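You operate a simulated robot arm through the tools that you are given. There is no shell and no other tool.

Carry out the task below with a simulated robot arm. There is one attempt and no reset: what you move stays moved.

TASK
Loosen sensor 5, aim it at its reflector, clamp it and press teach.

The check looks at the end state, three seconds after you hand in, the way a careful person would. Anything else that was tipped, shoved, dropped, spilled or broken makes it a failure.

THE ROBOT
A 6-joint arm with a four-finger gripper, fixed in place. Base frame: the origin is on the floor under the middle of its stand, x ahead of it, y to its left, z up. Lengths are in m, angles in degrees, forces in N, time in s.
It reaches about 1.012 m from its shoulder. Its first joint turns from -166.0 to 166.0 degrees. Payload 3.43 kg.
Tool frame: the origin (TCP) lies between the finger pads and is the grasp point; the fingertips stand 0.03 m ahead of it; z points along the fingers, y is the line along which they close. The gripper opens to 0.12 m; its body begins 0.085 m behind the TCP.
Orientation is told as [roll, pitch, yaw] about the base's x, y, z axes, in that order, counted from this pose: with the fingers straight down and closing along the base's y, the tool's x points along the base's -x, its y along +y and its z along -z.

THE INTERFACE
- The arm moves only by the tool send_rows. Its argument "series" is a list that holds one entry, the list of rows, each a list of 7 numbers: the shift along the tool's x, y, z in units of 200 mm (1.0 is 200 mm), then the turn, a rotation vector about the tool's x, y, z in units of 90 degrees (1.0 is 90 degrees), then the opening in per cent of the stroke, from 0 (shut) to 100 (fully open). In form: [[[tx, ty, tz, ax, ay, az, gripper], ...]]. A call has 1 to 20 rows; each row is the pose to reach, as a shift and turn from the pose commanded when the call began, along the tool's axes at that moment. A call with a number of a shift or a turn outside -1 to 1 is refused whole. Each row takes 0.2 s and may step no farther than 0.05 m and 8.6 degrees from the row before; otherwise, or with a gripper value out of range, the whole call is refused. A pose out of reach is approached as far as the arm can. The call stops where the force on the tool passes 60 N (or 10 N more than at its start, if that is more) or the arm is blocked; 0.2 s more then pass. The fingers move at their own pace (about 0.1362 m/s each) and stop on an object; they squeeze with about 31 N. The grip force told is the motor's: it shows also when the fingers shut on nothing. Time passes only in rows, and 0.2 s behind the last, so rows that repeat a pose let the fingers close. It gives the time, the measured TCP pose, the force on the tool (base axes), the opening and the grip force at its end, in the units of the frame above (readings bear some noise), with the torque about the TCP (base axes, N m) and any sound that the robot's microphone picked up, and new pictures: "show" is both (left out), scene, wrist or none.
- Cameras (640 x 400 px; columns grow to the right, rows downward): "scene" is fixed at [0.2188, 0.6511, 1.5102]; the picture's right is [-0.67, -0.74, 0.00], its down [-0.38, 0.34, -0.86] and it looks along [0.64, -0.57, -0.51] (base axes); focal length 214 px, centre (320, 200). "wrist" rides on the gripper at [0.072, -0.017, -0.121] in the tool frame; the picture's right is [0.23, 0.97, 0.00], its down [-0.81, 0.19, -0.55] and it looks along [-0.54, 0.13, 0.83] (tool axes); focal length 275 px, centre (320, 200).
- locate(camera, pixels): for up to 12 pixels [column, row] of the newest picture of that camera ("zoom" is the newest enlarged one), the place [x, y, z] in the base frame of the surface seen there, good to about 0.003 m. No time passes.
- inspect(camera, box): a new picture of the part [left, top, right, bottom] of that camera's present view, enlarged. No time passes.
- job_done(): hands the job in; it is judged then, once.

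Leave the gripper open and the arm clear of the work at the hand-in unless told otherwise.

The tools are called after "Request:" as name(argument=value, ...) on one line, values as JSON. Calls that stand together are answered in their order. send_rows: Moves the arm, as the interface text tells. Its arguments: {"type":"object","properties":{"series":{"type":"array"},"show":{"type":"string","enum":["both","scene","wrist","none"]}},"required":["series"]} The other tools are called the same way: locate (camera, pixels) gives the place of the surface under pixels of a picture; inspect (camera, box) takes an enlarged picture of a part of a camera's view; job_done () hands the job in.

At the start:

```text
t: 0.0
position: [0.3471, 0.4702, 1.3673]
tool_rot: [0.2, 0.1, -0.1]
force: [-0.1, 0.0, 0.1]
ft_torque: [-0.03, -0.03, 0.0]
finger_gap: 0.1197
finger_force: 0.1
```

scene: 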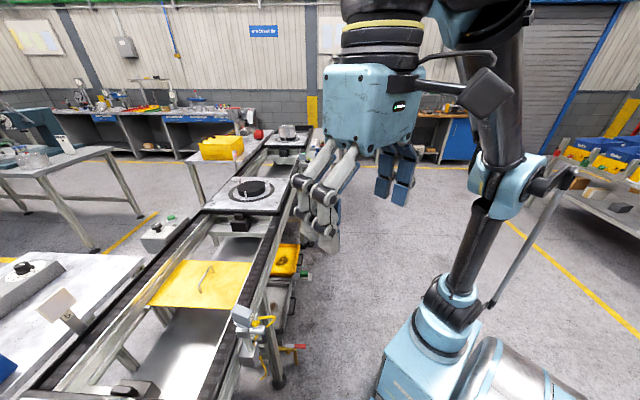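
wrist: 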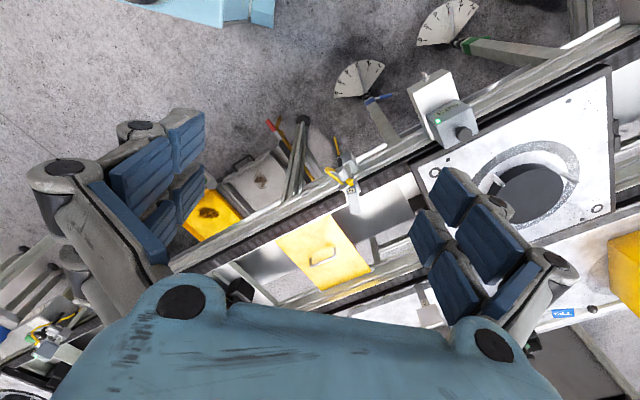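

I see a conveyor with small sensors on brackets along its near rail. I'll enlarge parts of both views to find sensor 5, its reflector, its clamp and the teach button.

Request:
inspect(camera="scene", box=[180, 270, 340, 400])

Request:
inspect(camera="wrist", box=[220, 60, 480, 220])

Request:
inspect(camera="scene", box=[0, 240, 180, 400])

Request:
inspect(camera="scene", box=[120, 100, 340, 260])

Request:
inspect(camera="wrist", box=[0, 260, 160, 400])

```text
3.08 times, centred on (260, 335) of scene
```

zoom: 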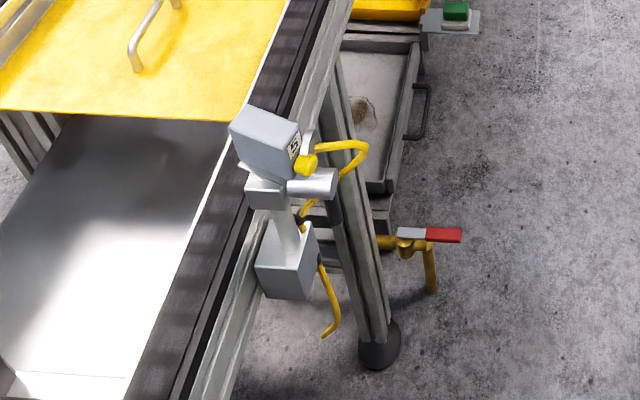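

```text
2.46 times, centred on (350, 140) of wrist
```

zoom: 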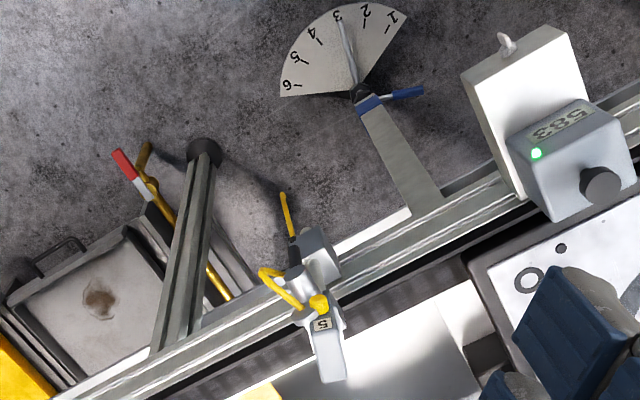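

```text
2.50 times, centred on (90, 320) of scene
```

zoom: 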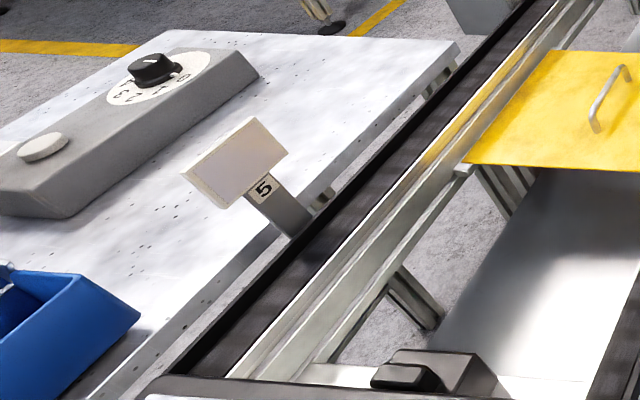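

```text
2.50 times, centred on (230, 180) of scene
```

zoom: 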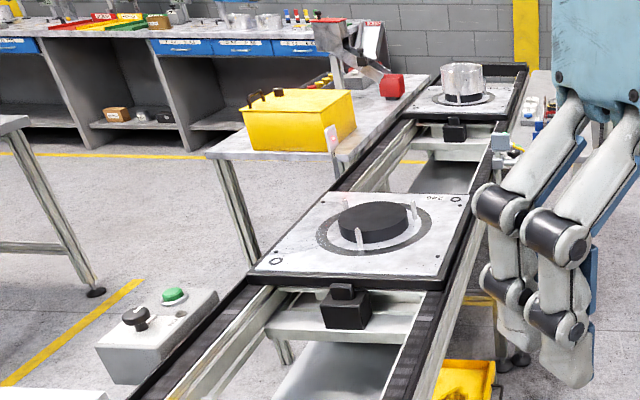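

```text
2.86 times, centred on (80, 330) of wrist
```

zoom: 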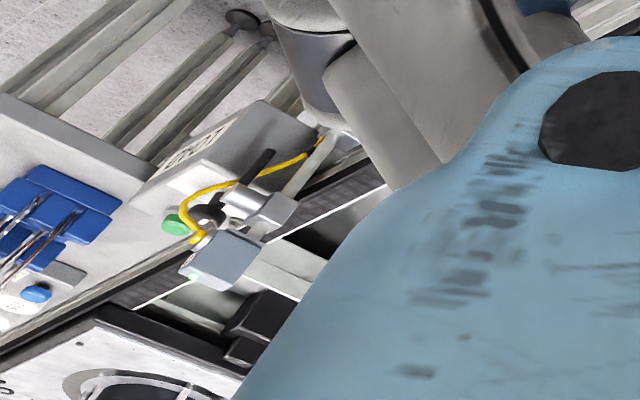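

Sensor 5 is on the rail at about scene (247,322), with a clamp barrel and lever under it. Reflector 5 is across the belt at about scene (57,304). I'll locate the main points of both.

Request:
locate(camera="scene", pixels=[[246, 315], [256, 317], [250, 328], [257, 327], [264, 328], [250, 345], [252, 355], [57, 304], [65, 312], [46, 310], [70, 299], [58, 293]])

Request:
inspect(camera="scene", box=[225, 295, 285, 360])

Request:
inspect(camera="wrist", box=[310, 130, 380, 220])

```text
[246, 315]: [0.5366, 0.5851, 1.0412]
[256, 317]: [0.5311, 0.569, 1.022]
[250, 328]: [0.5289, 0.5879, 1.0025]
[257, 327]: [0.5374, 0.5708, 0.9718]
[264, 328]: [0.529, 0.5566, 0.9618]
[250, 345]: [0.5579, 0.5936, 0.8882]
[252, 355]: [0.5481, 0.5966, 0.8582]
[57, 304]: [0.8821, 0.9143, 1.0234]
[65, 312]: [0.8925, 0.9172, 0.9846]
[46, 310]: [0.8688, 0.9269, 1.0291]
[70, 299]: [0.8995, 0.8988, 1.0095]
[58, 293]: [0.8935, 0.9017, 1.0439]
```

```text
6.15 times, centred on (255, 328) of scene
```

zoom: 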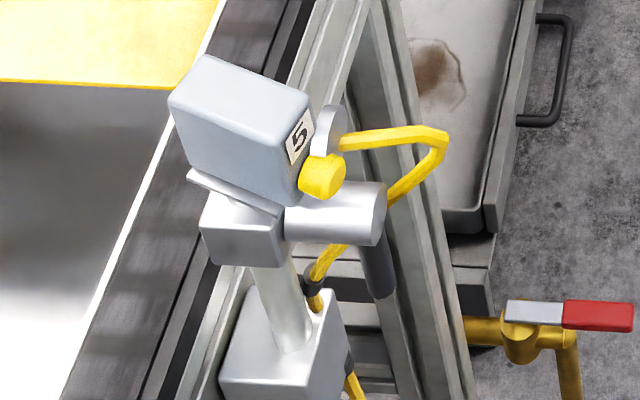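

```text
4.44 times, centred on (345, 175) of wrist
```

zoom: 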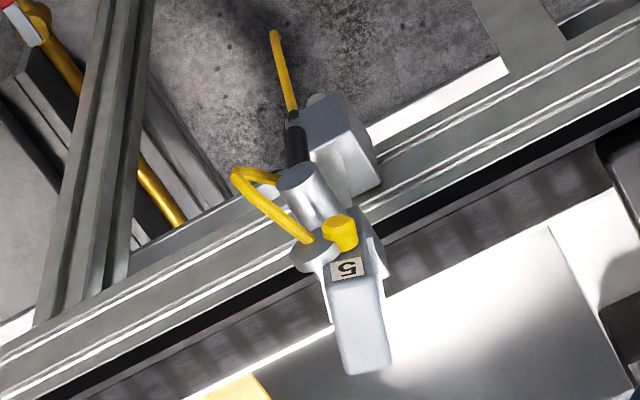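

Sensor 5's head sits at about (0.53, 0.58, 1.03) and the reflector centre at about (0.885, 0.912, 1.02). The sensor has a barrel with a dark lever and a yellow part on its rear. I'll bring the wrist camera closer, keeping the fingers well above the sensor.

Request:
send_rows(series=[[[-0.04, 0.04, 0.12, 0, 0, 0, 100], [-0.09, 0.08, 0.24, 0, 0, 0, 100], [-0.14, 0.12, 0.36, 0, 0, 0, 100], [-0.18, 0.16, 0.48, 0, 0, 0, 100], [-0.22, 0.2, 0.6, 0, 0, 0, 100], [-0.26, 0.24, 0.7, 0, 0, 0, 100], [-0.3, 0.28, 0.8, 0, 0, 0, 100]]], show="both")

```text
t: 1.6
position: [0.3925, 0.5257, 1.2124]
tool_rot: [0.1, -0.6, 0.1]
force: [-0.1, -0.1, -0.3]
ft_torque: [-0.01, -0.02, 0.01]
finger_gap: 0.1199
finger_force: 0.1
```

scene: 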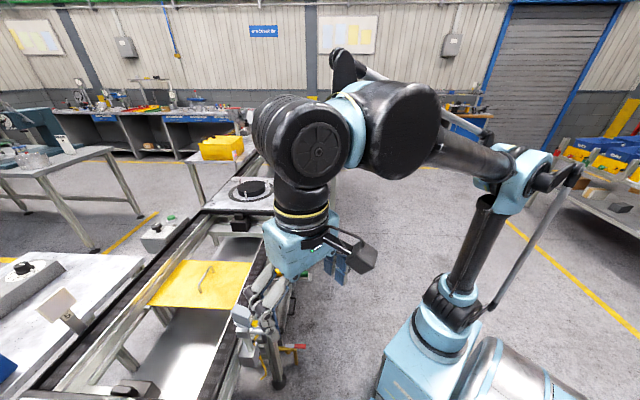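
wrist: 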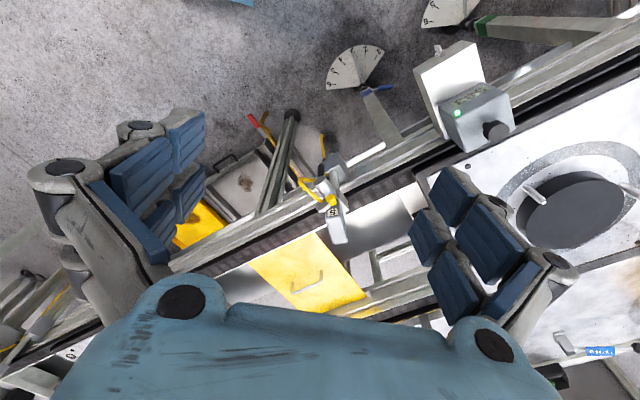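

The sensor is now at wrist (335,205). I'll enlarge it and locate its parts.

Request:
inspect(camera="wrist", box=[285, 120, 375, 250])

Request:
locate(camera="wrist", pixels=[[332, 201], [334, 211], [338, 228], [333, 238], [343, 236], [325, 188], [320, 183], [335, 165], [322, 140], [370, 95], [350, 60]])

```text
3.08 times, centred on (330, 185) of wrist
```

zoom: 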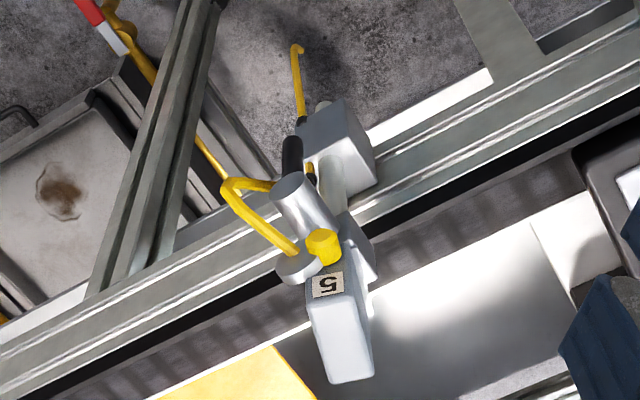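

```text
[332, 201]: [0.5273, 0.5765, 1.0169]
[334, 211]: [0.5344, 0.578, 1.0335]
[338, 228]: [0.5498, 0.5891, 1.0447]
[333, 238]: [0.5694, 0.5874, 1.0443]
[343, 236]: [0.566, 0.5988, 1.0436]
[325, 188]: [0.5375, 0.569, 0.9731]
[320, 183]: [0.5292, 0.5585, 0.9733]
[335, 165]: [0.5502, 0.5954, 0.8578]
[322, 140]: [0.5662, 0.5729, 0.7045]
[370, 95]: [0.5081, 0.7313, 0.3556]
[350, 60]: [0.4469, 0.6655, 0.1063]
```

The sensor head points at about azimuth 22°, while the reflector lies at about 44°. I need a side view of the rear, with the lever, the button and the disc. I'll lower the arm, tilt the fingers outward and yaw to get a near-horizontal look, staying about 0.3 m from the sensor.

Request:
send_rows(series=[[[0.009, -0.015, 0.09, -0.0076, -0.051, -0.0227, 100], [0.019, -0.03, 0.18, -0.0152, -0.102, -0.0455, 100], [0.028, -0.045, 0.27, -0.023, -0.153, -0.068, 100], [0.037, -0.06, 0.365, -0.0305, -0.204, -0.091, 100], [0.047, -0.075, 0.455, -0.038, -0.255, -0.114, 100], [0.056, -0.09, 0.55, -0.046, -0.306, -0.136, 100], [0.066, -0.105, 0.64, -0.053, -0.357, -0.159, 100], [0.075, -0.12, 0.73, -0.061, -0.408, -0.182, 100]]], show="both")

```text
t: 3.4
position: [0.3797, 0.5051, 1.0667]
tool_rot: [0.0, -37.8, 16.9]
force: [-0.5, -0.2, 0.1]
ft_torque: [-0.02, -0.03, 0.01]
finger_gap: 0.1201
finger_force: 0.0
```

scene: 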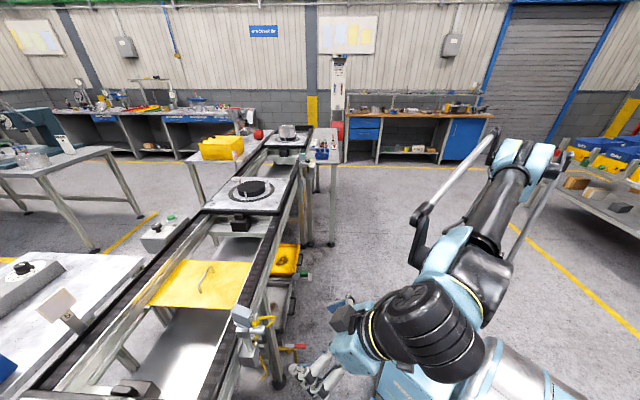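
wrist: 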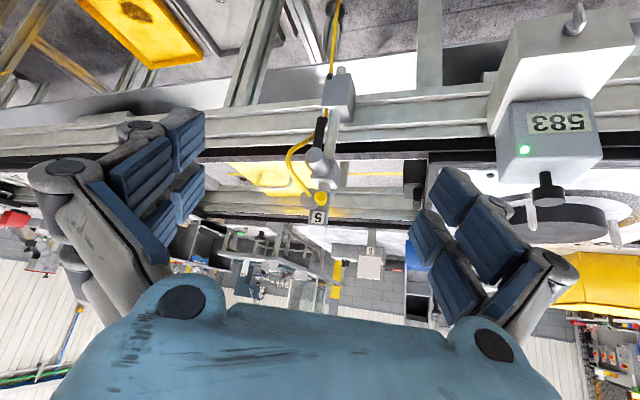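

The view is upside down here (picture down is world up). The sensor rear is at wrist (320,200) and reflector 5 is visible at (370,262). I'll enlarge both.

Request:
inspect(camera="wrist", box=[270, 90, 380, 235])

Request:
inspect(camera="wrist", box=[290, 140, 350, 230])

Request:
inspect(camera="wrist", box=[330, 230, 420, 300])

Request:
locate(camera="wrist", pixels=[[317, 217], [321, 198], [308, 195], [320, 160], [321, 130], [335, 95], [361, 254], [361, 277], [381, 276], [371, 265], [371, 250], [320, 143]])

```text
2.76 times, centred on (325, 162) of wrist
```

zoom: 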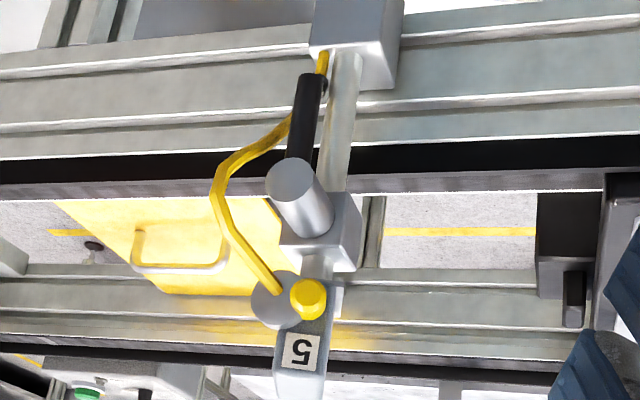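

```text
4.44 times, centred on (320, 185) of wrist
```

zoom: 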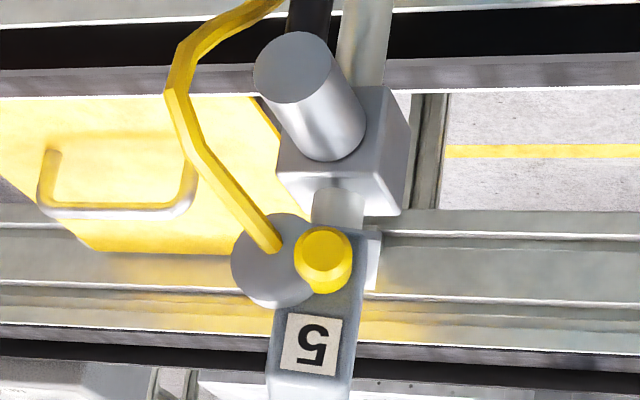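

```text
5.71 times, centred on (375, 265) of wrist
```

zoom: 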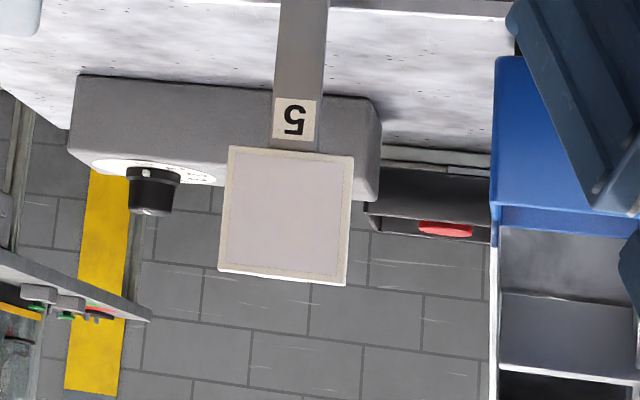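

```text
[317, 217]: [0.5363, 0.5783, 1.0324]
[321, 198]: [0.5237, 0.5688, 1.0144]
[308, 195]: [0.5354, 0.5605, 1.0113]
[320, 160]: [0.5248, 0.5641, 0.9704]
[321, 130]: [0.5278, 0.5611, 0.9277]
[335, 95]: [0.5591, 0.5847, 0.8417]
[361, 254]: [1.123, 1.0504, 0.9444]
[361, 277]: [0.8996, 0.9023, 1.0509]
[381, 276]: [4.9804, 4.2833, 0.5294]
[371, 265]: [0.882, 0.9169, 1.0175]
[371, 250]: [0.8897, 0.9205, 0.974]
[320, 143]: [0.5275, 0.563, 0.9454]
```

The parts are clear now:
- The yellow teach button is on the rear, at about (0.524, 0.569, 1.014).
- A silver cable gland sits beside it.
- The clamp barrel has a dark lever hanging straight down.

I'll measure these points more exactly on an enlarged picture.

Request:
inspect(camera="wrist", box=[280, 100, 370, 240])

```text
2.86 times, centred on (325, 170) of wrist
```

zoom: 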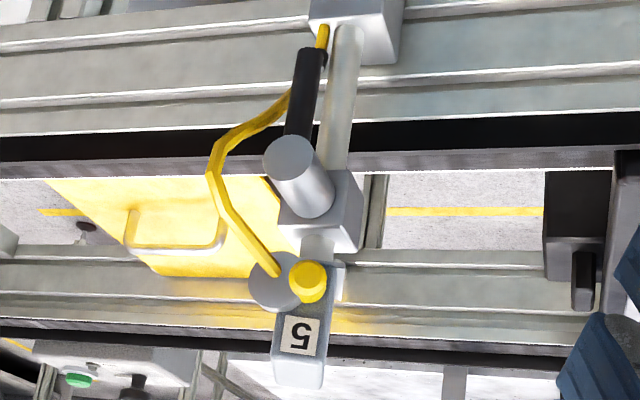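

Request:
locate(camera="zoom", pixels=[[290, 155], [310, 190], [325, 210], [350, 215], [310, 282], [270, 282], [318, 245], [308, 60], [300, 110], [340, 100], [300, 335], [300, 375]])

Request:
locate(camera="zoom", pixels=[[290, 140], [290, 172], [272, 155], [310, 155], [330, 195], [315, 85], [292, 85], [322, 55], [335, 275], [275, 365], [320, 370], [350, 35]])

```text
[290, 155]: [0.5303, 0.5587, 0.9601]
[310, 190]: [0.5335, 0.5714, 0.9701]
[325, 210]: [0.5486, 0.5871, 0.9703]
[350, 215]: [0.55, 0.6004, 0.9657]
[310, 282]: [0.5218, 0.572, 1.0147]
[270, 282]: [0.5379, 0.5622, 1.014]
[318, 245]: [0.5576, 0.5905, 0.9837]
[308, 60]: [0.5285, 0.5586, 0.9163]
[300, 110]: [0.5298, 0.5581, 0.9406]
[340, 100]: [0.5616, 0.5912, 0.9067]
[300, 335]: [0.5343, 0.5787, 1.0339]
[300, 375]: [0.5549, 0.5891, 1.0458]
```

```text
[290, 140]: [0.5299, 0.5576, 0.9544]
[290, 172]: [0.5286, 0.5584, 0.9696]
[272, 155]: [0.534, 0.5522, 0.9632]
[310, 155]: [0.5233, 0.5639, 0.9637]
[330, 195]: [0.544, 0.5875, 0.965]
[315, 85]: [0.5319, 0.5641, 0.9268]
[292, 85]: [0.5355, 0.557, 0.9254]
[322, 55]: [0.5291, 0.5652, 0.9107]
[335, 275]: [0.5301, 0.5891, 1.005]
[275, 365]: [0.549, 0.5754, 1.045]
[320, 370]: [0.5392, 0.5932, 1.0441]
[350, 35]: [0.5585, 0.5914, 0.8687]
```

The post axis is near (0.564, 0.595). The clamp barrel points back toward the robot at azimuth about 45°, with its end at (0.530, 0.5585, 0.962). The lever hangs down to z≈0.91. I'll look at the other sensor down the line to see how its lever sits.

Request:
inspect(camera="scene", box=[285, 120, 345, 170])

Request:
inspect(camera="scene", box=[225, 290, 320, 380])

Request:
inspect(camera="wrist", box=[0, 180, 60, 260])

Request:
inspect(camera="wrist", box=[480, 0, 640, 220])

```text
8.00 times, centred on (315, 145) of scene
```

zoom: 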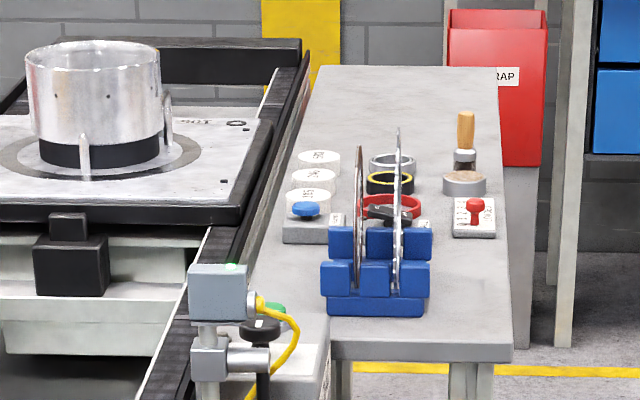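

```text
4.44 times, centred on (272, 335) of scene
```

zoom: 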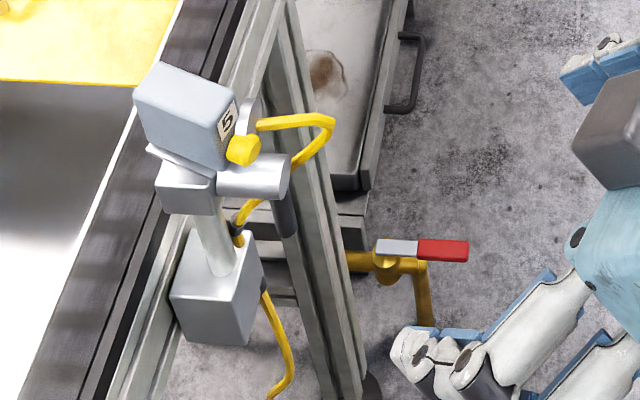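

```text
5.00 times, centred on (30, 220) of wrist
```

zoom: 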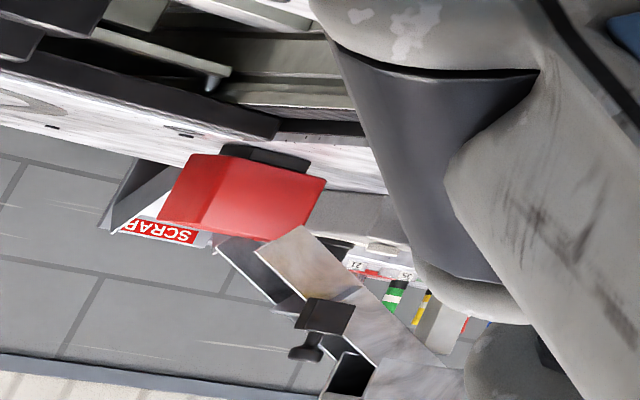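

```text
1.82 times, centred on (560, 110) of wrist
```

zoom: 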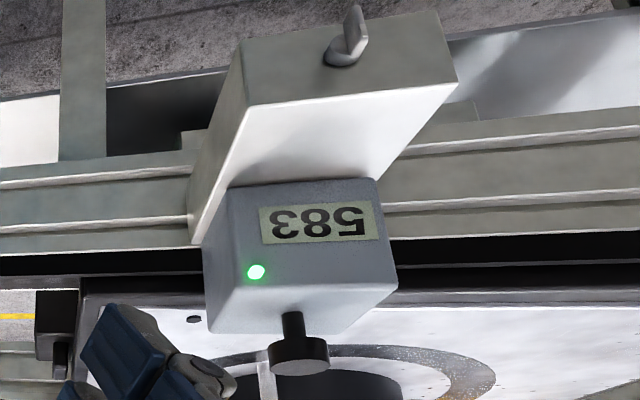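

I need to tell which part is the teach button: the yellow stub or the silver disc. I'll enlarge both sensors strongly.

Request:
inspect(camera="scene", box=[306, 150, 326, 172])

Request:
inspect(camera="scene", box=[250, 305, 280, 335])

Request:
inspect(camera="wrist", box=[300, 180, 336, 225])

```text
16.00 times, centred on (316, 161) of scene
```

zoom: 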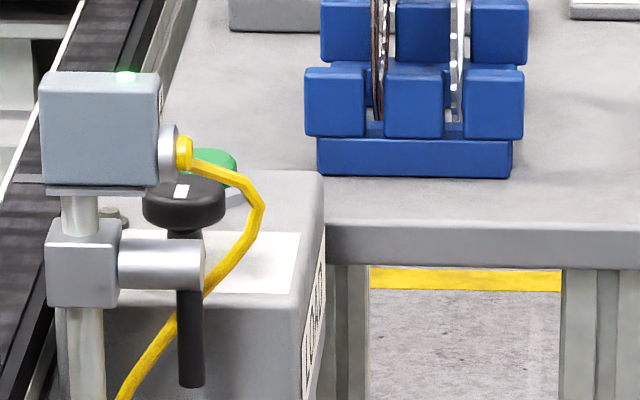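

```text
13.33 times, centred on (265, 320) of scene
```

zoom: 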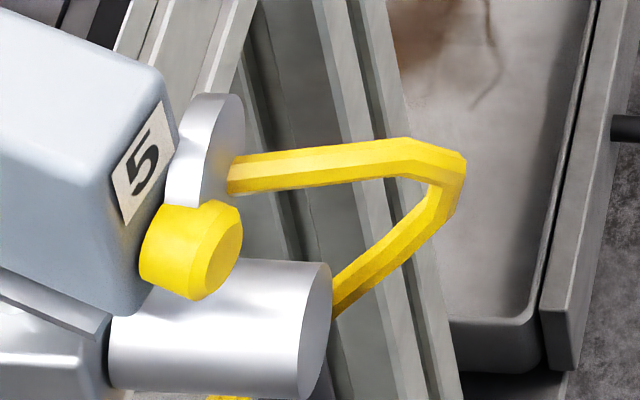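

```text
8.89 times, centred on (318, 202) of wrist
```

zoom: 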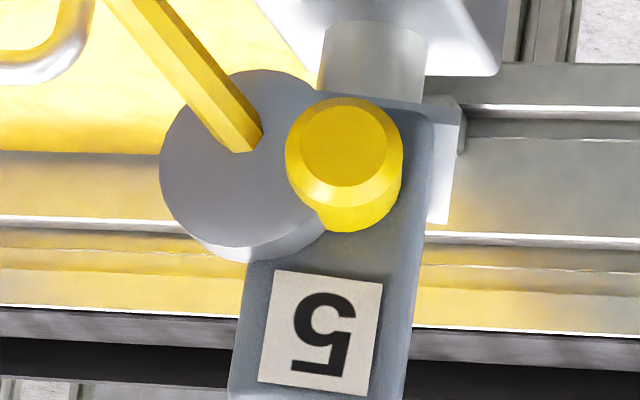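

The disc and cable appear fixed at the nominal direction, while the yellow stub turns with the head. Before deciding which is the button, I'll check the base box on the rail and the other faces for any other button.

Request:
inspect(camera="wrist", box=[310, 50, 370, 130])

Request:
inspect(camera="scene", box=[230, 300, 270, 372])

Request:
inspect(camera="scene", box=[302, 148, 316, 162])

```text
5.00 times, centred on (340, 90) of wrist
```

zoom: 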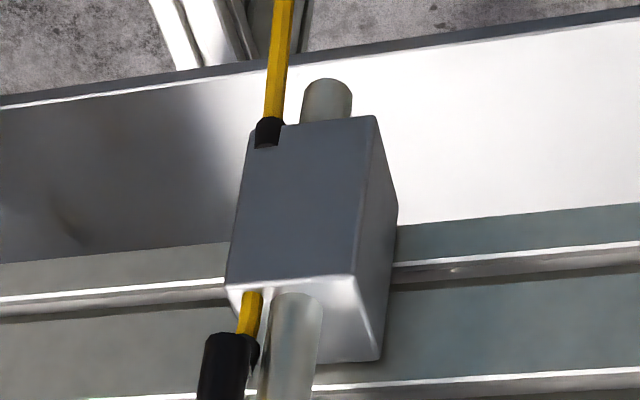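

```text
5.56 times, centred on (250, 336) of scene
```

zoom: 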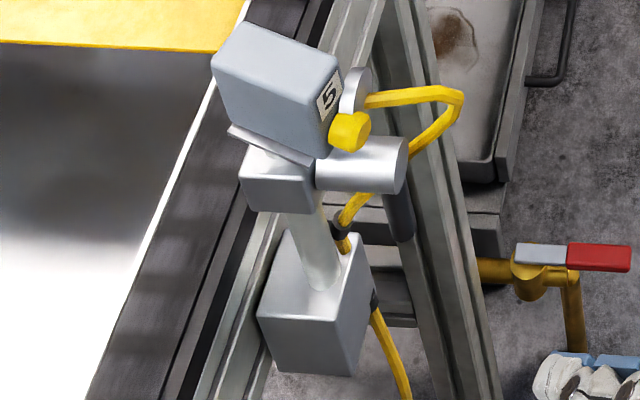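

```text
16.00 times, centred on (309, 155) of scene
```

zoom: 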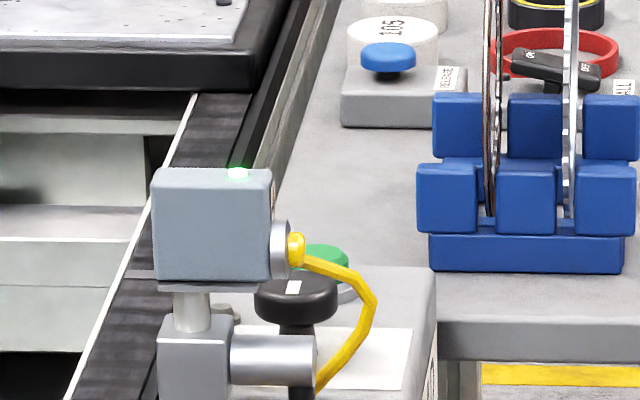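

The scene camera shows the top, left and rear. I haven't seen the right side, so I'll swing the camera round to look from the robot's right, keeping about 0.3 m of distance.

Request:
send_rows(series=[[[-0.0497, -0.0601, 0.0436, -0.0416, 0, -0.0537, 100], [-0.0993, -0.1202, 0.0871, -0.0832, 0, -0.1073, 100], [-0.149, -0.1803, 0.1307, -0.1249, 0, -0.161, 100], [-0.1987, -0.2404, 0.1742, -0.1665, 0, -0.2147, 100], [-0.2483, -0.3006, 0.2178, -0.2081, 0, -0.2683, 100], [-0.298, -0.3607, 0.2613, -0.2497, 0, -0.322, 100], [-0.3477, -0.4208, 0.3049, -0.2914, 0, -0.3757, 100], [-0.3973, -0.4809, 0.3484, -0.333, 0, -0.4293, 100], [-0.447, -0.541, 0.392, -0.3746, 0, -0.483, 100]]], show="both")

```text
t: 5.4
position: [0.5237, 0.4336, 1.0589]
tool_rot: [0.2, -37.7, 72.0]
force: [-0.2, -0.8, -0.3]
ft_torque: [-0.05, 0.02, -0.03]
finger_gap: 0.1201
finger_force: 0.1
```

scene: 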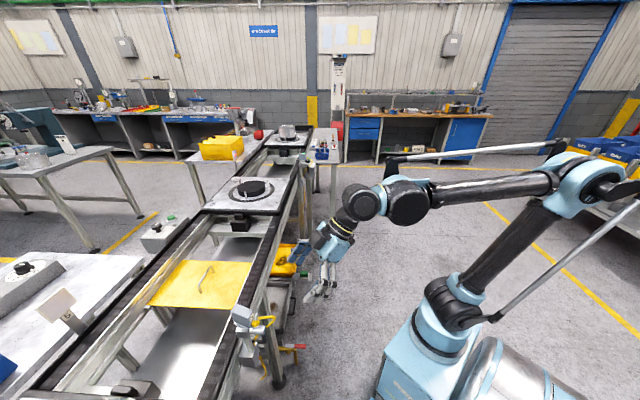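
wrist: 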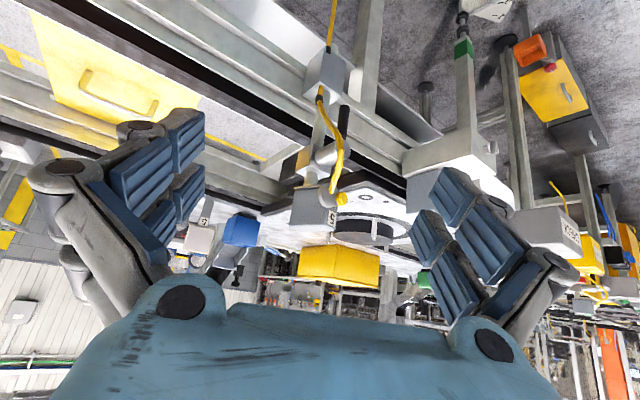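

I'll enlarge the sensor from this side.

Request:
inspect(camera="wrist", box=[280, 80, 370, 240])

Request:
inspect(camera="wrist", box=[285, 165, 355, 235])

```text
2.50 times, centred on (325, 160) of wrist
```

zoom: 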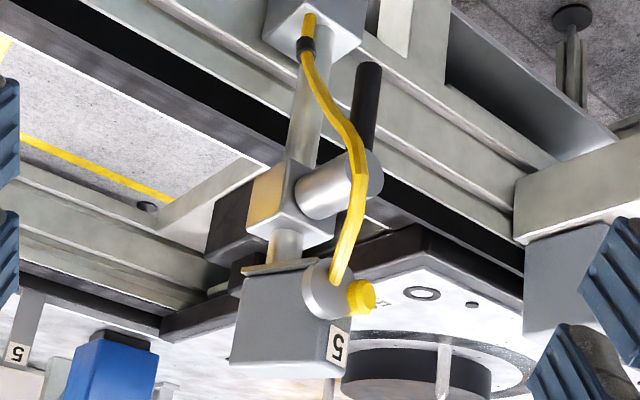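

```text
5.71 times, centred on (320, 200) of wrist
```

zoom: 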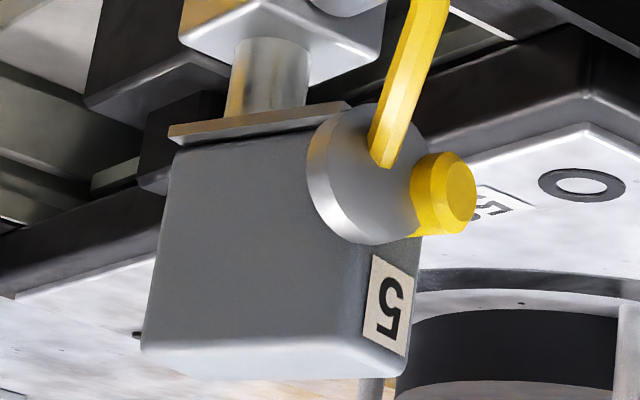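

The right side is plain, so the yellow stub on the rear is the teach button, and the disc is the fixed cable gland. I'll measure the cable, gland, lever and head from this view.

Request:
locate(camera="zoom", pixels=[[385, 160], [360, 200], [330, 190], [455, 195], [435, 215], [405, 80], [245, 270], [160, 345], [390, 365], [390, 300], [180, 160], [270, 75]])

Request:
inspect(camera="wrist", box=[300, 85, 370, 185])

```text
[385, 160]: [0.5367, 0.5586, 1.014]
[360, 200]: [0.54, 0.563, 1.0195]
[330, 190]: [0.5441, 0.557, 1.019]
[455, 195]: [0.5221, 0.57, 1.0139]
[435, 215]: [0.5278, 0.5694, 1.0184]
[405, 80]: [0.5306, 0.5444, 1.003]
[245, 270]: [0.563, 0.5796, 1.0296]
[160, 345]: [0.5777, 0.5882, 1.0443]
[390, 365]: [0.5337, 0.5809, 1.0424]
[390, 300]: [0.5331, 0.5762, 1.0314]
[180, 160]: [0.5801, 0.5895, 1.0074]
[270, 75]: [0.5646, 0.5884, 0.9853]
```

```text
4.00 times, centred on (335, 135) of wrist
```

zoom: 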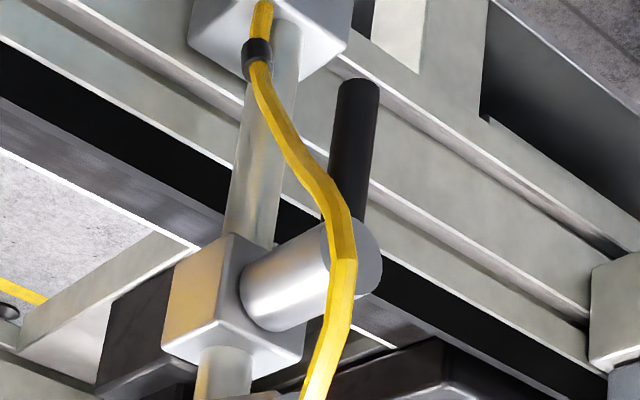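

Request:
locate(camera="zoom", pixels=[[358, 90], [355, 130], [350, 180], [370, 265], [340, 265], [290, 285], [340, 320], [345, 240], [300, 150], [255, 150], [215, 300], [260, 345]])

Request:
locate(camera="zoom", pixels=[[270, 60], [258, 20], [280, 200], [220, 370], [280, 40], [335, 20], [200, 30], [343, 130], [372, 130], [240, 200], [270, 310], [295, 250]])

```text
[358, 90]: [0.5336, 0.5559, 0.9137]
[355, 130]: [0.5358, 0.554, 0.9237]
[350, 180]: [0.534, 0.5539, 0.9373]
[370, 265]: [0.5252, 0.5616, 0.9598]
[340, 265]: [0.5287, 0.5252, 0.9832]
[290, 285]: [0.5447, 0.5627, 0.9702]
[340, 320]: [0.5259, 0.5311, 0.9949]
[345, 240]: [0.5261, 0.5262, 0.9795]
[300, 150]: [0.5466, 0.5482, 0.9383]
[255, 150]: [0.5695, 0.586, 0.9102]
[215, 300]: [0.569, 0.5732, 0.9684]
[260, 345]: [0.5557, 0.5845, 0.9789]
```

```text
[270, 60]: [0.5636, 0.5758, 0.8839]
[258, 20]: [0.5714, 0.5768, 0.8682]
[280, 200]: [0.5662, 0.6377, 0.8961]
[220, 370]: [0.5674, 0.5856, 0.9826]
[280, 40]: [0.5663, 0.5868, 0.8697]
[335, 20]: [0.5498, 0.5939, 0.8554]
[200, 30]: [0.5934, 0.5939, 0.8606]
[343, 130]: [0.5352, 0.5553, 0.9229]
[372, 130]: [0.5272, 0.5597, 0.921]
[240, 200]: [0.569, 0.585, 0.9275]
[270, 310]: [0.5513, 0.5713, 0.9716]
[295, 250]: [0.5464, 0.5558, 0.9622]
```

Measured about the post axis (0.567, 0.594): the head and button point at azimuth about 27°, and the reflector lies at about 45°. The cable passes about 18 mm to the right of the lever, so the free swing for the lever is to the left. Next I'll look at the gripper's fingers to plan contacts.

Request:
inspect(camera="scene", box=[280, 180, 380, 310])

Request:
inspect(camera="wrist", box=[20, 80, 580, 400])

Request:
locate(camera="wrist", pixels=[[180, 130], [140, 170], [180, 190], [150, 210], [455, 195], [490, 220], [425, 240], [450, 270], [200, 120], [200, 175], [440, 170], [412, 222]])

```text
3.08 times, centred on (330, 245) of scene
```

zoom: 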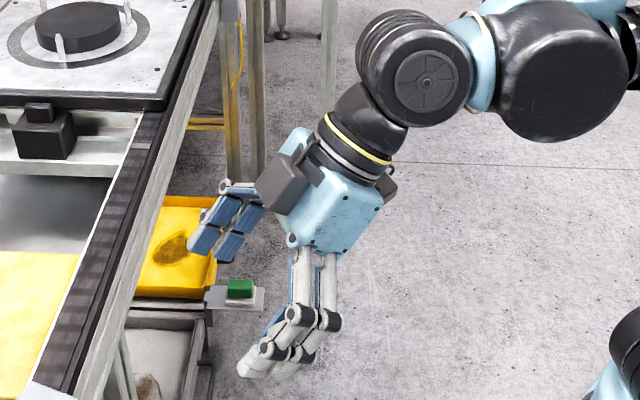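

```text
1.14 times, centred on (300, 240) of wrist
```

zoom: 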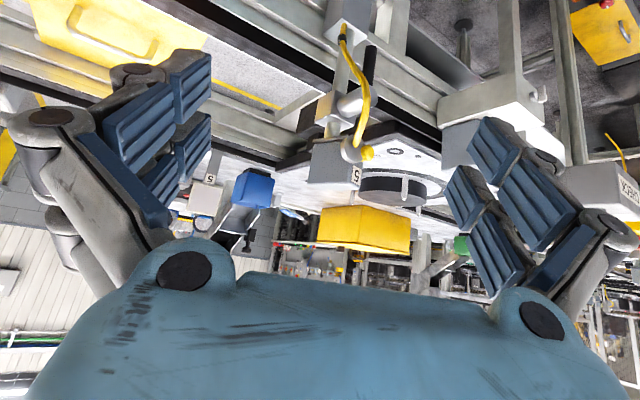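

```text
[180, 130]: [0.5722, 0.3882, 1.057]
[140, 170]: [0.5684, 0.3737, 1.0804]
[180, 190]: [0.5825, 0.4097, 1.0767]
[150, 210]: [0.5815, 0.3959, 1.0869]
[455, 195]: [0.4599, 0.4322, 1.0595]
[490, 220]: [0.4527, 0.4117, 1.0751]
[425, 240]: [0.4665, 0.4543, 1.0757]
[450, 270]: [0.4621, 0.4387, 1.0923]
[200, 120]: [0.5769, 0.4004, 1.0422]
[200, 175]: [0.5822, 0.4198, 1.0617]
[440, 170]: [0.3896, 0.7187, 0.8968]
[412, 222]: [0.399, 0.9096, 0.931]
```

The fingers come in two pairs side by side. My plan is to grip the hanging lever with the fingers pointing along the barrel axis (azimuth 45°, horizontal) and swing it about the barrel. First I'll check for obstacles low in front of the rail, such as the red valve handle at scene (295,347), the tray and the leg.

Request:
locate(camera="scene", pixels=[[299, 346], [287, 346], [288, 358], [275, 370], [265, 345], [284, 300], [285, 262], [300, 275], [262, 375], [270, 300], [245, 360], [240, 390]])

Request:
inspect(camera="scene", box=[220, 240, 340, 400])

```text
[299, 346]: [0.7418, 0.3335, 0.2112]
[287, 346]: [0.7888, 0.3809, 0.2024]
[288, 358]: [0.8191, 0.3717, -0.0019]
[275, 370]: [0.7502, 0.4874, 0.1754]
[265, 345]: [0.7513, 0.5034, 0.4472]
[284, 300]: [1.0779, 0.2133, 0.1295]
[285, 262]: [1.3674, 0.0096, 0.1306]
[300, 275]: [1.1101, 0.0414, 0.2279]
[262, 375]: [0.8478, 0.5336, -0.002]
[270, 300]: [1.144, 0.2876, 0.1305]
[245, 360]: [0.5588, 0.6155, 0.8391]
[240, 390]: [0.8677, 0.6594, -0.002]
```

```text
2.50 times, centred on (280, 320) of scene
```

zoom: 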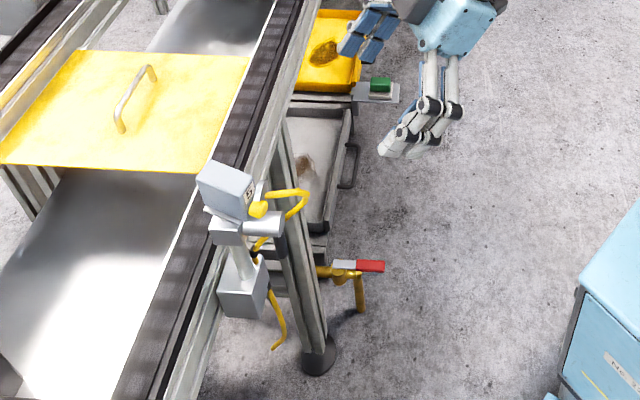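

Those obstacles are all low (z < 0.45). I'll check where the nearby 583 box sits, then move to the pre-grasp pose behind the lever.

Request:
locate(camera="wrist", pixels=[[440, 155], [470, 160], [545, 230], [560, 235], [425, 175], [430, 90], [462, 75]])

Request:
send_rows(series=[[[0.0323, 0.036, 0.0755, 0.0279, -0.057, 0.0137, 100], [0.0646, 0.072, 0.1509, 0.0557, -0.114, 0.0274, 100], [0.0969, 0.108, 0.2264, 0.0836, -0.1709, 0.0411, 100], [0.1292, 0.144, 0.3018, 0.1114, -0.2279, 0.0548, 100], [0.1615, 0.18, 0.3773, 0.1393, -0.2849, 0.0685, 100], [0.1938, 0.216, 0.4527, 0.1672, -0.3419, 0.0821, 100], [0.2261, 0.252, 0.5282, 0.195, -0.3989, 0.0958, 100], [0.2584, 0.288, 0.6036, 0.2229, -0.4558, 0.1095, 100], [0.2907, 0.324, 0.6791, 0.2507, -0.5128, 0.1232, 100], [0.323, 0.36, 0.7545, 0.2786, -0.5698, 0.1369, 100]]], show="both")

```text
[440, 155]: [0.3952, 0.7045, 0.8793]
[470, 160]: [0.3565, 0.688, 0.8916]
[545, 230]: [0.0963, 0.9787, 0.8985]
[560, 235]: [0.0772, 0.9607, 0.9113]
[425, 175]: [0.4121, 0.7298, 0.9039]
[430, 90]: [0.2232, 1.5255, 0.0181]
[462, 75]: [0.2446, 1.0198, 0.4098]
```

```text
t: 7.6
position: [0.4688, 0.4944, 0.9003]
tool_rot: [73.1, -89.8, -28.2]
force: [-0.1, -0.4, 0.2]
ft_torque: [0.0, -0.02, 0.02]
finger_gap: 0.1199
finger_force: 0.1
```

scene: 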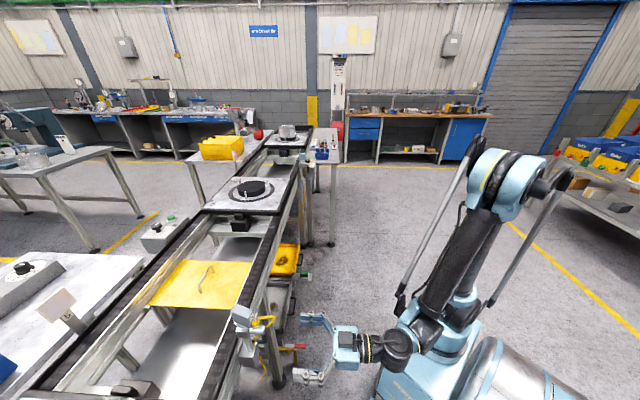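
wrist: 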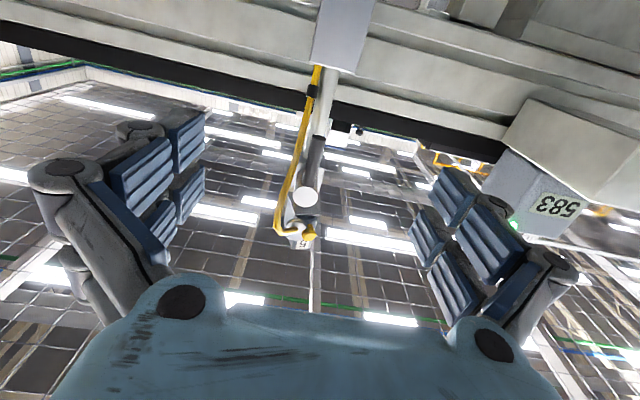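

The fingers now point along the barrel, with the tips about 6 cm short of it. I'll enlarge the lever from below.

Request:
inspect(camera="wrist", box=[265, 60, 355, 260])

Request:
inspect(camera="wrist", box=[275, 130, 345, 250])

```text
2.00 times, centred on (310, 160) of wrist
```

zoom: 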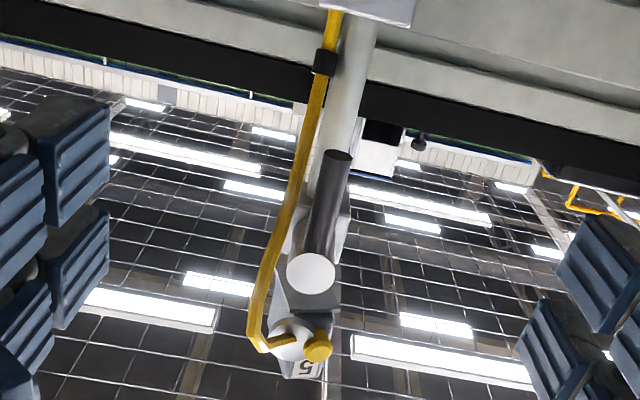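

```text
3.33 times, centred on (310, 190) of wrist
```

zoom: 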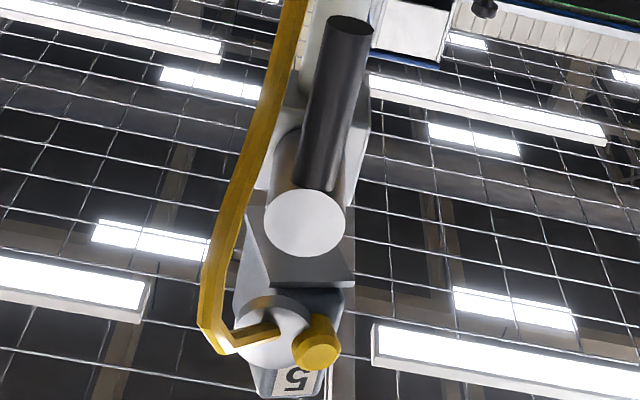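

Request:
locate(camera="zoom", pixels=[[305, 225], [320, 160], [335, 100], [345, 40], [350, 25], [370, 25], [332, 25], [305, 195], [305, 253], [268, 225], [342, 225], [250, 130]])

Request:
locate(camera="zoom", pixels=[[318, 350], [265, 330], [230, 345], [215, 320], [225, 230], [280, 50], [300, 130], [348, 130], [280, 310], [300, 380], [300, 270], [315, 50]])

```text
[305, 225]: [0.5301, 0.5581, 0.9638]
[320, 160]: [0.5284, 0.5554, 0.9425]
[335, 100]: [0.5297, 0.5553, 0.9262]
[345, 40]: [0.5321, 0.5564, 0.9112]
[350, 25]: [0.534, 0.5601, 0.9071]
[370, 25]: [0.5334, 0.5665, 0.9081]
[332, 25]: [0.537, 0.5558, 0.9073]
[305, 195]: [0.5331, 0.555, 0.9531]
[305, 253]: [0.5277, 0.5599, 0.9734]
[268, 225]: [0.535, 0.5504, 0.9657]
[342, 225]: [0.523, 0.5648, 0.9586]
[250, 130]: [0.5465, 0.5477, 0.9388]
```

```text
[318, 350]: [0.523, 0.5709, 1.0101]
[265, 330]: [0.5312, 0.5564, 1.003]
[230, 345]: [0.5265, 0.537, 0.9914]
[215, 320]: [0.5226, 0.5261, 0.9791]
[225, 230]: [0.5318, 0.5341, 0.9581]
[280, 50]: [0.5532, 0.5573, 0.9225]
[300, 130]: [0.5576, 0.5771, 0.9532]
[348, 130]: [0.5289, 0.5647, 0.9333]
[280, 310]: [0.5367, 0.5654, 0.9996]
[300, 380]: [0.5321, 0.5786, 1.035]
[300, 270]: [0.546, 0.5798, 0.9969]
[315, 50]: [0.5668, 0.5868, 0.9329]
```

The barrel end is at (0.530, 0.558, 0.9635), and the lever's bottom is at (0.535, 0.561, 0.907). The cable passes just right of it, but only above z≈0.925. I need the finger widths so the upper finger fits under the cable.

Request:
inspect(camera="wrist", box=[80, 100, 220, 290])

Request:
inspect(camera="scene", box=[285, 300, 365, 395])

```text
2.11 times, centred on (150, 195) of wrist
```

zoom: 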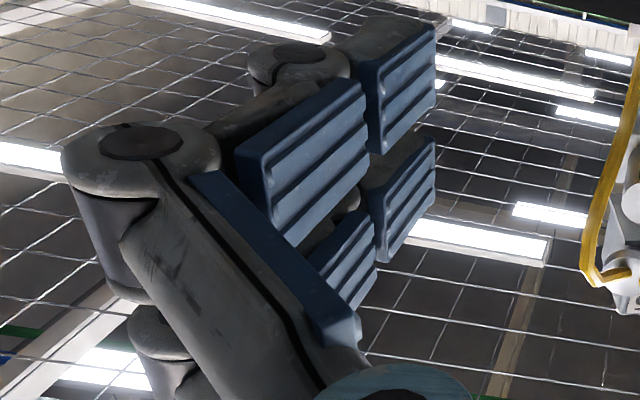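

```text
4.21 times, centred on (325, 348) of scene
```

zoom: 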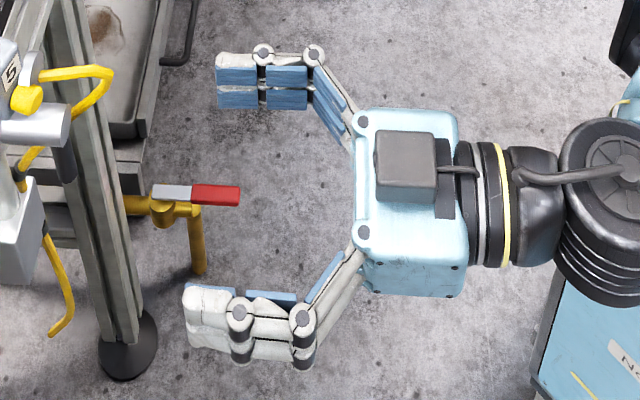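

I'll locate the finger surfaces on this enlarged scene picture.

Request:
locate(camera="zoom", pixels=[[220, 60], [220, 70], [220, 84], [220, 104], [235, 56], [262, 50], [312, 48], [190, 300], [195, 325], [195, 345], [205, 288], [240, 312]])

Request:
locate(camera="wrist", pixels=[[203, 115], [205, 145], [190, 170], [204, 170], [203, 195], [190, 220], [185, 105], [150, 140], [150, 190], [440, 175], [466, 200], [440, 205]])

```text
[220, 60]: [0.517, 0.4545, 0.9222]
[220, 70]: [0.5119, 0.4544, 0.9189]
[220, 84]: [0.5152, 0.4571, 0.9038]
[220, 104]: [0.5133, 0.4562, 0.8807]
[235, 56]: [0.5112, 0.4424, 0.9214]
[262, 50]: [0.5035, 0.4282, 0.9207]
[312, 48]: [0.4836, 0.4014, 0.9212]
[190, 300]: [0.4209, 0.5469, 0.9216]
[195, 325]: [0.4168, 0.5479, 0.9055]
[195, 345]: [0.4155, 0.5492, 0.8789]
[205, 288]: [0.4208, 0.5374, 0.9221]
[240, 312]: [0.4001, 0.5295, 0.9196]
```

```text
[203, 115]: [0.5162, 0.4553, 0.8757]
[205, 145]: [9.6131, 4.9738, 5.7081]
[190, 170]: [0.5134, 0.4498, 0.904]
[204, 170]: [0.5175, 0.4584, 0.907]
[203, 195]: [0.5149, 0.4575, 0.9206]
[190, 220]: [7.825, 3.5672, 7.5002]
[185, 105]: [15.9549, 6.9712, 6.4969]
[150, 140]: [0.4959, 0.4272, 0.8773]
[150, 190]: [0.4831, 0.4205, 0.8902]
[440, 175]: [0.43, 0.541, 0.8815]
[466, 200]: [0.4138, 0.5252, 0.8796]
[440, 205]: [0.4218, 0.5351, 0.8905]
```

Each finger is about 20 mm wide, and the pair spans TCP ±22 mm in z, so at TCP z≈0.898 the upper finger's top edge (0.920) stays under the cable. I'll advance along the barrel axis until the tips reach the lever, with the jaws half open.

Request:
send_rows(series=[[[0.01, 0, 0.05, 0, 0, 0, 60], [0.01, 0, 0.1, 0, 0, 0, 50], [0.01, 0, 0.15, 0, 0, 0, 50], [0.01, 0, 0.2, 0, 0, 0, 50], [0.01, 0, 0.25, 0, 0, 0, 50]]], show="both")

```text
t: 8.8
position: [0.5046, 0.53, 0.8981]
tool_rot: [34.6, -89.9, 10.6]
force: [0.2, -0.5, 0.0]
ft_torque: [-0.01, 0.01, -0.02]
finger_gap: 0.0603
finger_force: 0.0
```

scene: 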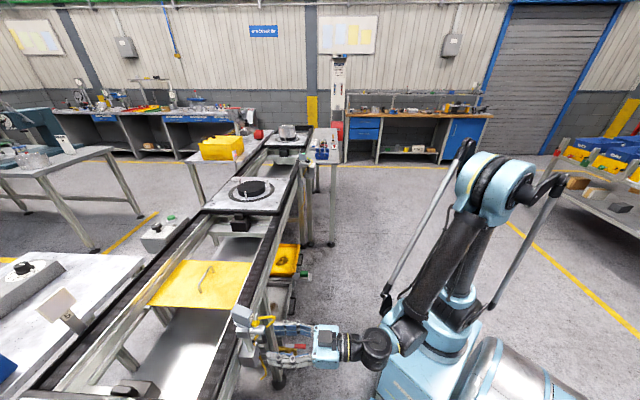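
wrist: 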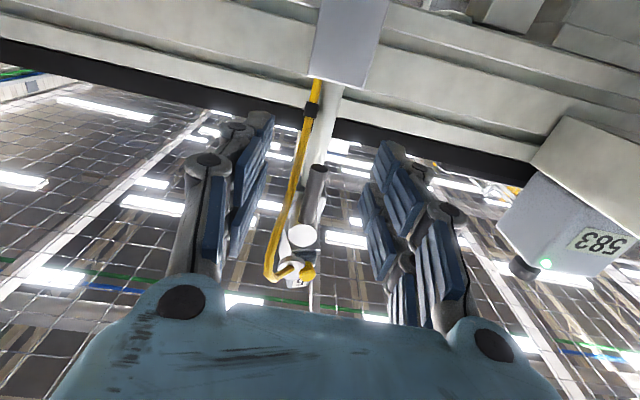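

The tips are close now, with the jaws at 60 mm around the lever. I'll check both views before going the last 2 cm.

Request:
inspect(camera="wrist", box=[190, 60, 450, 300])

Request:
inspect(camera="scene", box=[225, 295, 325, 385])

```text
1.67 times, centred on (320, 180) of wrist
```

zoom: 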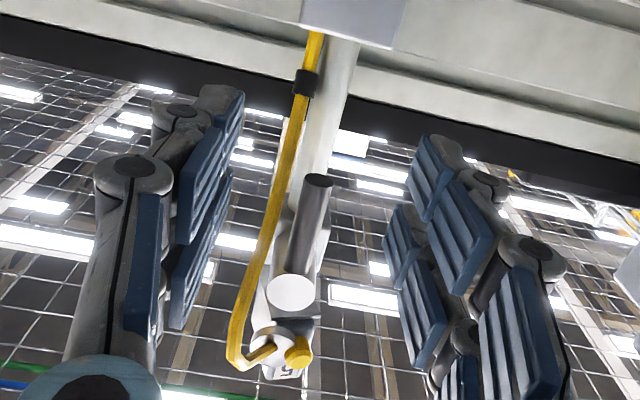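

```text
4.44 times, centred on (275, 340) of scene
```

zoom: 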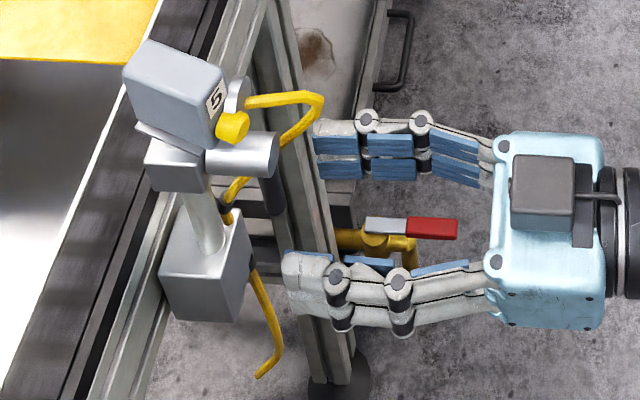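

I'll measure where the fingertips really are at this opening.

Request:
locate(camera="zoom", pixels=[[316, 128], [318, 145], [318, 172], [286, 260], [290, 280], [290, 305], [300, 255], [330, 128]])

```text
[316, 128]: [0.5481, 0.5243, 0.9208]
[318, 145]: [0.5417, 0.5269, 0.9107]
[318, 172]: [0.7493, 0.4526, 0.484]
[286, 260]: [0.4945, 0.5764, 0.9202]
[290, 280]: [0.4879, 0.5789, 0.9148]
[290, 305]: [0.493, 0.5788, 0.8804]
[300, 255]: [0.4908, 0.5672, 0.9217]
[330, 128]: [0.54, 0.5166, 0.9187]
```

The tips are 26 mm ahead of the TCP, at z up to 0.921. I'll advance 20 mm more, then close gently on the lever.

Request:
send_rows(series=[[[0.003, 0, 0.05, 0, 0, 0, 50], [0.005, 0, 0.1, 0, 0, 0, 50], [0.005, 0, 0.1, 0, 0, 0, 30], [0.005, 0, 0.1, 0, 0, 0, 10], [0.005, 0, 0.1, 0, 0, 0, 0], [0.005, 0, 0.1, 0, 0, 0, 0]]], show="both")

```text
t: 10.2
position: [0.5174, 0.544, 0.8965]
tool_rot: [19.9, -90.1, 25.2]
force: [-0.7, 5.9, 0.1]
ft_torque: [-0.27, -0.23, 0.12]
finger_gap: 0.0112
finger_force: 44.9
```

scene: 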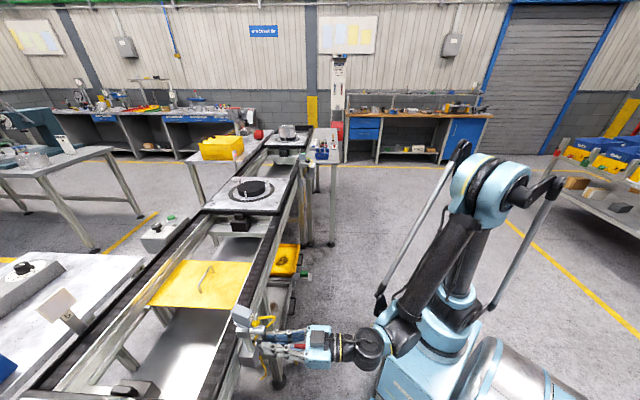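
wrist: 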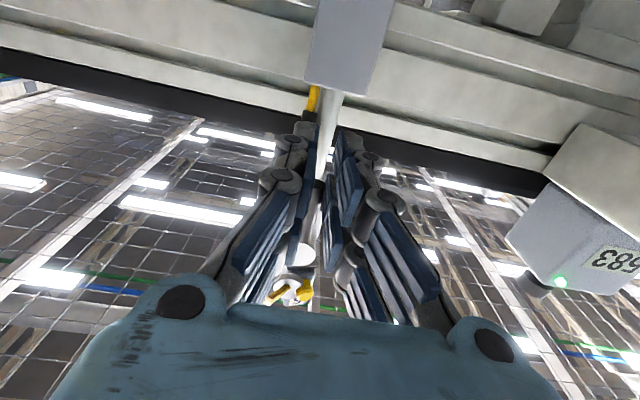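

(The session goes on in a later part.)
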